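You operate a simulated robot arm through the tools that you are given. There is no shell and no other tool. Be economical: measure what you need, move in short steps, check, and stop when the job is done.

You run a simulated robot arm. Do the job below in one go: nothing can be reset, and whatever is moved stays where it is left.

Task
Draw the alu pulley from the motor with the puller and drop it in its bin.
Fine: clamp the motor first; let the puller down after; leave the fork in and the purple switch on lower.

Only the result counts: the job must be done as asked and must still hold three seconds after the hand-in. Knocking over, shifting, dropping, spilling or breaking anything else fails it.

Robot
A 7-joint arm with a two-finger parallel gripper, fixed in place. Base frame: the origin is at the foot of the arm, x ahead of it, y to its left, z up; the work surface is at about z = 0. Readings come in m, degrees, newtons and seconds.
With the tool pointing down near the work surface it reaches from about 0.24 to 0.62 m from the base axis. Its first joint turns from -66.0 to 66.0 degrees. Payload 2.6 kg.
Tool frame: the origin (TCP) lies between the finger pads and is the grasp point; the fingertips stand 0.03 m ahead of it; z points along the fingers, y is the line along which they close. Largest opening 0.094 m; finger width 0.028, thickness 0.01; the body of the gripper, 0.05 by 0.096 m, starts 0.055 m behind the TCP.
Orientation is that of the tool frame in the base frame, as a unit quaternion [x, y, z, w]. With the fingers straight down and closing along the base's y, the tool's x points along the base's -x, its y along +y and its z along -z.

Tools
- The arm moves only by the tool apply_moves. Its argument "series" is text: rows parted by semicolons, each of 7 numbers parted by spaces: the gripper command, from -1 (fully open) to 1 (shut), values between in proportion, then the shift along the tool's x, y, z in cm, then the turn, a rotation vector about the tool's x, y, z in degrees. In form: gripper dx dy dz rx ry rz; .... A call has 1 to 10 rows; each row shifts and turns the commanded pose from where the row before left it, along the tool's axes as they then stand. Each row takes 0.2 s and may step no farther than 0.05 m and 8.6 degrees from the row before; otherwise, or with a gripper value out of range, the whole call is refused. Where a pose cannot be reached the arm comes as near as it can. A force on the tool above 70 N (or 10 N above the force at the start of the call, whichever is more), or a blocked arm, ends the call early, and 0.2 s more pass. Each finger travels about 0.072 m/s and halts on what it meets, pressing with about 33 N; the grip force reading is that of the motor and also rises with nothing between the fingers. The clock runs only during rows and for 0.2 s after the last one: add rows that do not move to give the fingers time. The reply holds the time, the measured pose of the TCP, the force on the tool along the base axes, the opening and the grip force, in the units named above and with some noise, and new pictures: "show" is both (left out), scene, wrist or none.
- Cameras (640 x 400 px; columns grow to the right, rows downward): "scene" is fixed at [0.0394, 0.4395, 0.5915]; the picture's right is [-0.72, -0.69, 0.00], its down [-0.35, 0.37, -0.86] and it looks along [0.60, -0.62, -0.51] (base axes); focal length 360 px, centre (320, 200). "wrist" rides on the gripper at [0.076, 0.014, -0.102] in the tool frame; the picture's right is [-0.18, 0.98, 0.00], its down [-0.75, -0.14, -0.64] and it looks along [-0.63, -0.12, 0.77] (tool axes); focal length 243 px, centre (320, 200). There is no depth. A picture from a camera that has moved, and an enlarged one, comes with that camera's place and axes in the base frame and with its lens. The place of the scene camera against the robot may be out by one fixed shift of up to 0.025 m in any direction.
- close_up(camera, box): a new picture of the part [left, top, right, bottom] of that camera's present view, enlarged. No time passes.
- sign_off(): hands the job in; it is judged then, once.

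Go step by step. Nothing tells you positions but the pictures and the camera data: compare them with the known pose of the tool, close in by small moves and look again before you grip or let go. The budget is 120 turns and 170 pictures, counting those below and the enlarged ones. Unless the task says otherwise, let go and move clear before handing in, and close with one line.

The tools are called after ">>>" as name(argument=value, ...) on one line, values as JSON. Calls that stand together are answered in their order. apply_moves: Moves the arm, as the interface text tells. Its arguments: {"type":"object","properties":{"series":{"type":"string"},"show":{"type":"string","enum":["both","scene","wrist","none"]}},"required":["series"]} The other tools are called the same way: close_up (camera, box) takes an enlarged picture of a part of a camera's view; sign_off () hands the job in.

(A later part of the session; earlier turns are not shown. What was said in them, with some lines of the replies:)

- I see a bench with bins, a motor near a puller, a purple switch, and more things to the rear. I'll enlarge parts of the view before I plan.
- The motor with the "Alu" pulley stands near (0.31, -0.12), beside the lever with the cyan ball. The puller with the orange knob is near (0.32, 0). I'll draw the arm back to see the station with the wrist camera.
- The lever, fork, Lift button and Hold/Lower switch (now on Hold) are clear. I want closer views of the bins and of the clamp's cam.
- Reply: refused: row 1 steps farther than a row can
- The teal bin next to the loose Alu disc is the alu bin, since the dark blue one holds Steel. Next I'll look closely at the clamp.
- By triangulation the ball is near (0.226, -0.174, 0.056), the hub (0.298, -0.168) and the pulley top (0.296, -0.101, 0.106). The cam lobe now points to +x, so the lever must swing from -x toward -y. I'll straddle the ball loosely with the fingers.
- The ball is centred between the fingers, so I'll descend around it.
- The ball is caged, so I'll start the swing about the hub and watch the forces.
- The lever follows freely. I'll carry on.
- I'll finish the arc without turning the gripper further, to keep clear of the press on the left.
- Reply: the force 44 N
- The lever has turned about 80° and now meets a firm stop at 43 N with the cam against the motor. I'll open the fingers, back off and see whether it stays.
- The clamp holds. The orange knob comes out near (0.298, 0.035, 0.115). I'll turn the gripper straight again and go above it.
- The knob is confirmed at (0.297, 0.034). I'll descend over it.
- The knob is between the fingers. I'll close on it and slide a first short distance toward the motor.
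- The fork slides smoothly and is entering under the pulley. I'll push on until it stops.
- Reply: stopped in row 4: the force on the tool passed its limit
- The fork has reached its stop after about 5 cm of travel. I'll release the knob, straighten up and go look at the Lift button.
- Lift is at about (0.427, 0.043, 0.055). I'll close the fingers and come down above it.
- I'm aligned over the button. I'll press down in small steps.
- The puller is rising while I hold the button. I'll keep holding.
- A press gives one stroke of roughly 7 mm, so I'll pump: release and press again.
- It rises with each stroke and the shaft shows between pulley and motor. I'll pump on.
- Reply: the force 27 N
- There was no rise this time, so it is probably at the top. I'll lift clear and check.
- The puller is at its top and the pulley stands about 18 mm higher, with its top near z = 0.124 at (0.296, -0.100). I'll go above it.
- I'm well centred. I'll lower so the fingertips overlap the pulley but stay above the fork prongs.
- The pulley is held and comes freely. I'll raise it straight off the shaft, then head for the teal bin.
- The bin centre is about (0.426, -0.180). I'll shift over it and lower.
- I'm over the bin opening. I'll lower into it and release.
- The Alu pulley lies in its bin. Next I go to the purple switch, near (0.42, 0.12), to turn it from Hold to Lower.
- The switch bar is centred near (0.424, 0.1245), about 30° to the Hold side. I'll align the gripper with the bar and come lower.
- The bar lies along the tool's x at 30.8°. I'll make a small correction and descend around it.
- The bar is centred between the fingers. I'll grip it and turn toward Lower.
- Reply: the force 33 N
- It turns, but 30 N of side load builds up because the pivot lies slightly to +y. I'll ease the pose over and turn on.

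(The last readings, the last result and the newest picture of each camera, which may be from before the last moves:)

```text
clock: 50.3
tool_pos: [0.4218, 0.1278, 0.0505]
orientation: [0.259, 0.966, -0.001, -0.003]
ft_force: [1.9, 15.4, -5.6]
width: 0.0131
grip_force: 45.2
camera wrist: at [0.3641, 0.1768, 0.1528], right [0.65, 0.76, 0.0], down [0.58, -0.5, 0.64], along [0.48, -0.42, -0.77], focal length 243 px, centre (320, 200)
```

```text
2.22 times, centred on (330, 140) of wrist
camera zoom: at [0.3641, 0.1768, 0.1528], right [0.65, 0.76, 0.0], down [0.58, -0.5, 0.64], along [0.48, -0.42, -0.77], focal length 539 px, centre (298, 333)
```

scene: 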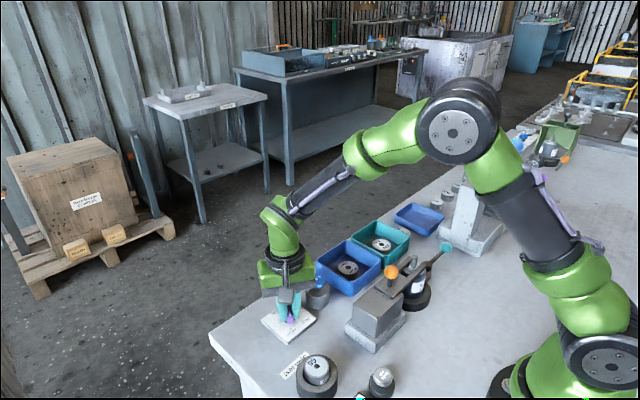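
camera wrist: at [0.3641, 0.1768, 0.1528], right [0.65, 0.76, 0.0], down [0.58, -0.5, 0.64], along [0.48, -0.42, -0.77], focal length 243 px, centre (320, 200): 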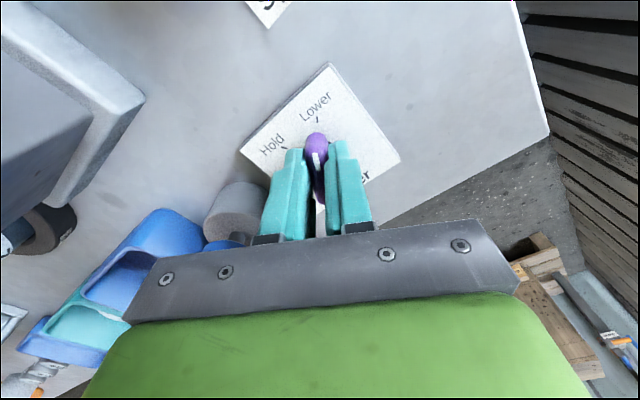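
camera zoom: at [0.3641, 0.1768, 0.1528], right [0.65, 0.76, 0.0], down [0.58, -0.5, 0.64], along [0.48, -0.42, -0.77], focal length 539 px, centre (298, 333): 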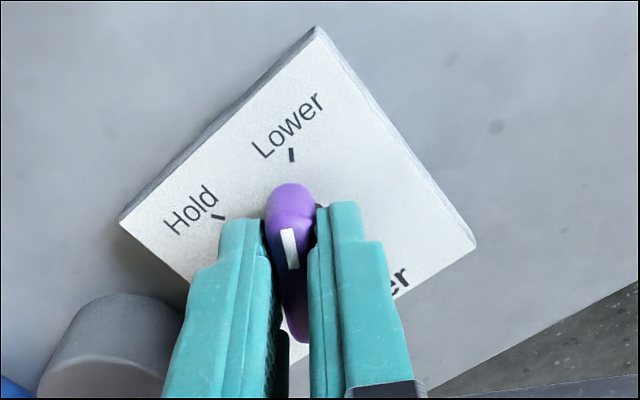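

The puller has come down and the bar now points at Lower. I'll nudge a little further to seat it, then release and rise.

>>> apply_moves(series="1 0 0.1 0 0 0 3; 1 0 0 0 0 0 0; 0.6 0 0 0 0 0 0; 0.3 0 0 0 0 0 0; 0.3 0 0 -3 0 0 0; 0.3 0 0 -4 0 0 0; 0.3 0 0 -4.5 0 0 0; 0.3 0 0 0 0 0 0")

>>> close_up(camera="scene", box=[240, 250, 360, 350])

>>> close_up(camera="wrist", box=[240, 50, 420, 190])

>>> close_up(camera="scene", box=[310, 220, 480, 340])

```text
clock: 52.1
tool_pos: [0.423, 0.1272, 0.1662]
orientation: [0.284, 0.959, -0.001, -0.001]
ft_force: [-0.1, -0.8, -0.2]
width: 0.0331
grip_force: 0.0
camera wrist: at [0.368, 0.1793, 0.2681], right [0.69, 0.72, 0.0], down [0.56, -0.53, 0.64], along [0.46, -0.44, -0.77], focal length 243 px, centre (320, 200)
```

scene: 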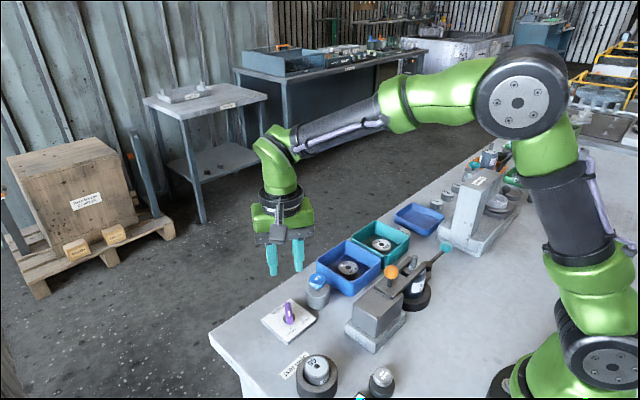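
wrist: 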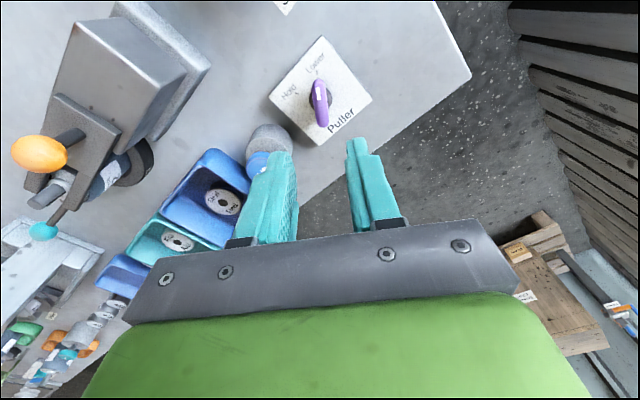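

```text
4.00 times, centred on (300, 300) of scene
camera zoom: at [0.0394, 0.4395, 0.5915], right [-0.72, -0.69, 0.0], down [-0.35, 0.37, -0.86], along [0.6, -0.62, -0.51], focal length 1442 px, centre (400, -200)
```

zoom: 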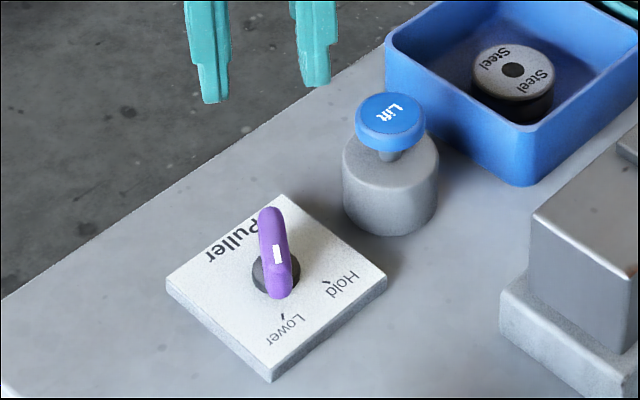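

```text
2.86 times, centred on (330, 120) of wrist
camera zoom: at [0.368, 0.1793, 0.2681], right [0.69, 0.72, 0.0], down [0.56, -0.53, 0.64], along [0.46, -0.44, -0.77], focal length 693 px, centre (291, 429)
```

zoom: 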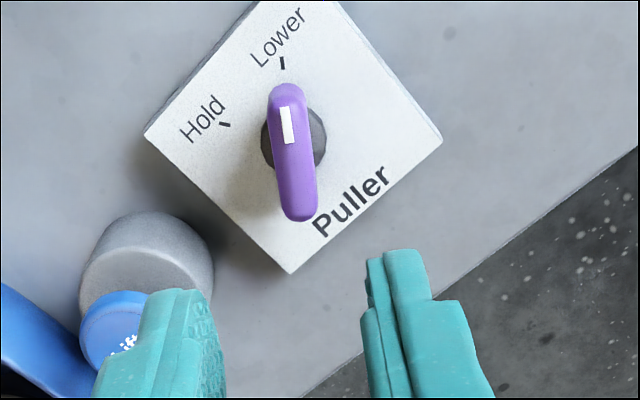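

```text
3.33 times, centred on (395, 280) of scene
camera zoom: at [0.0394, 0.4395, 0.5915], right [-0.72, -0.69, 0.0], down [-0.35, 0.37, -0.86], along [0.6, -0.62, -0.51], focal length 1202 px, centre (70, -67)
```

zoom: 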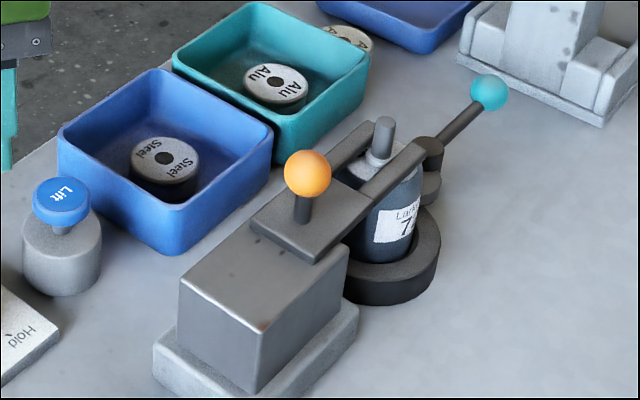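

The switch sits on Lower, the puller is down with the fork in, the motor is still clamped and the Alu pulley is in the teal bin. The arm is clear, so I'll hand in.

>>> sign_off()

```text
The job is handed in.
```

The alu pulley is off the motor and in the teal bin, which I took as its bin because the loose Alu disc stands against it. The motor is still clamped, and the puller is down with the fork in and the purple switch on Lower.
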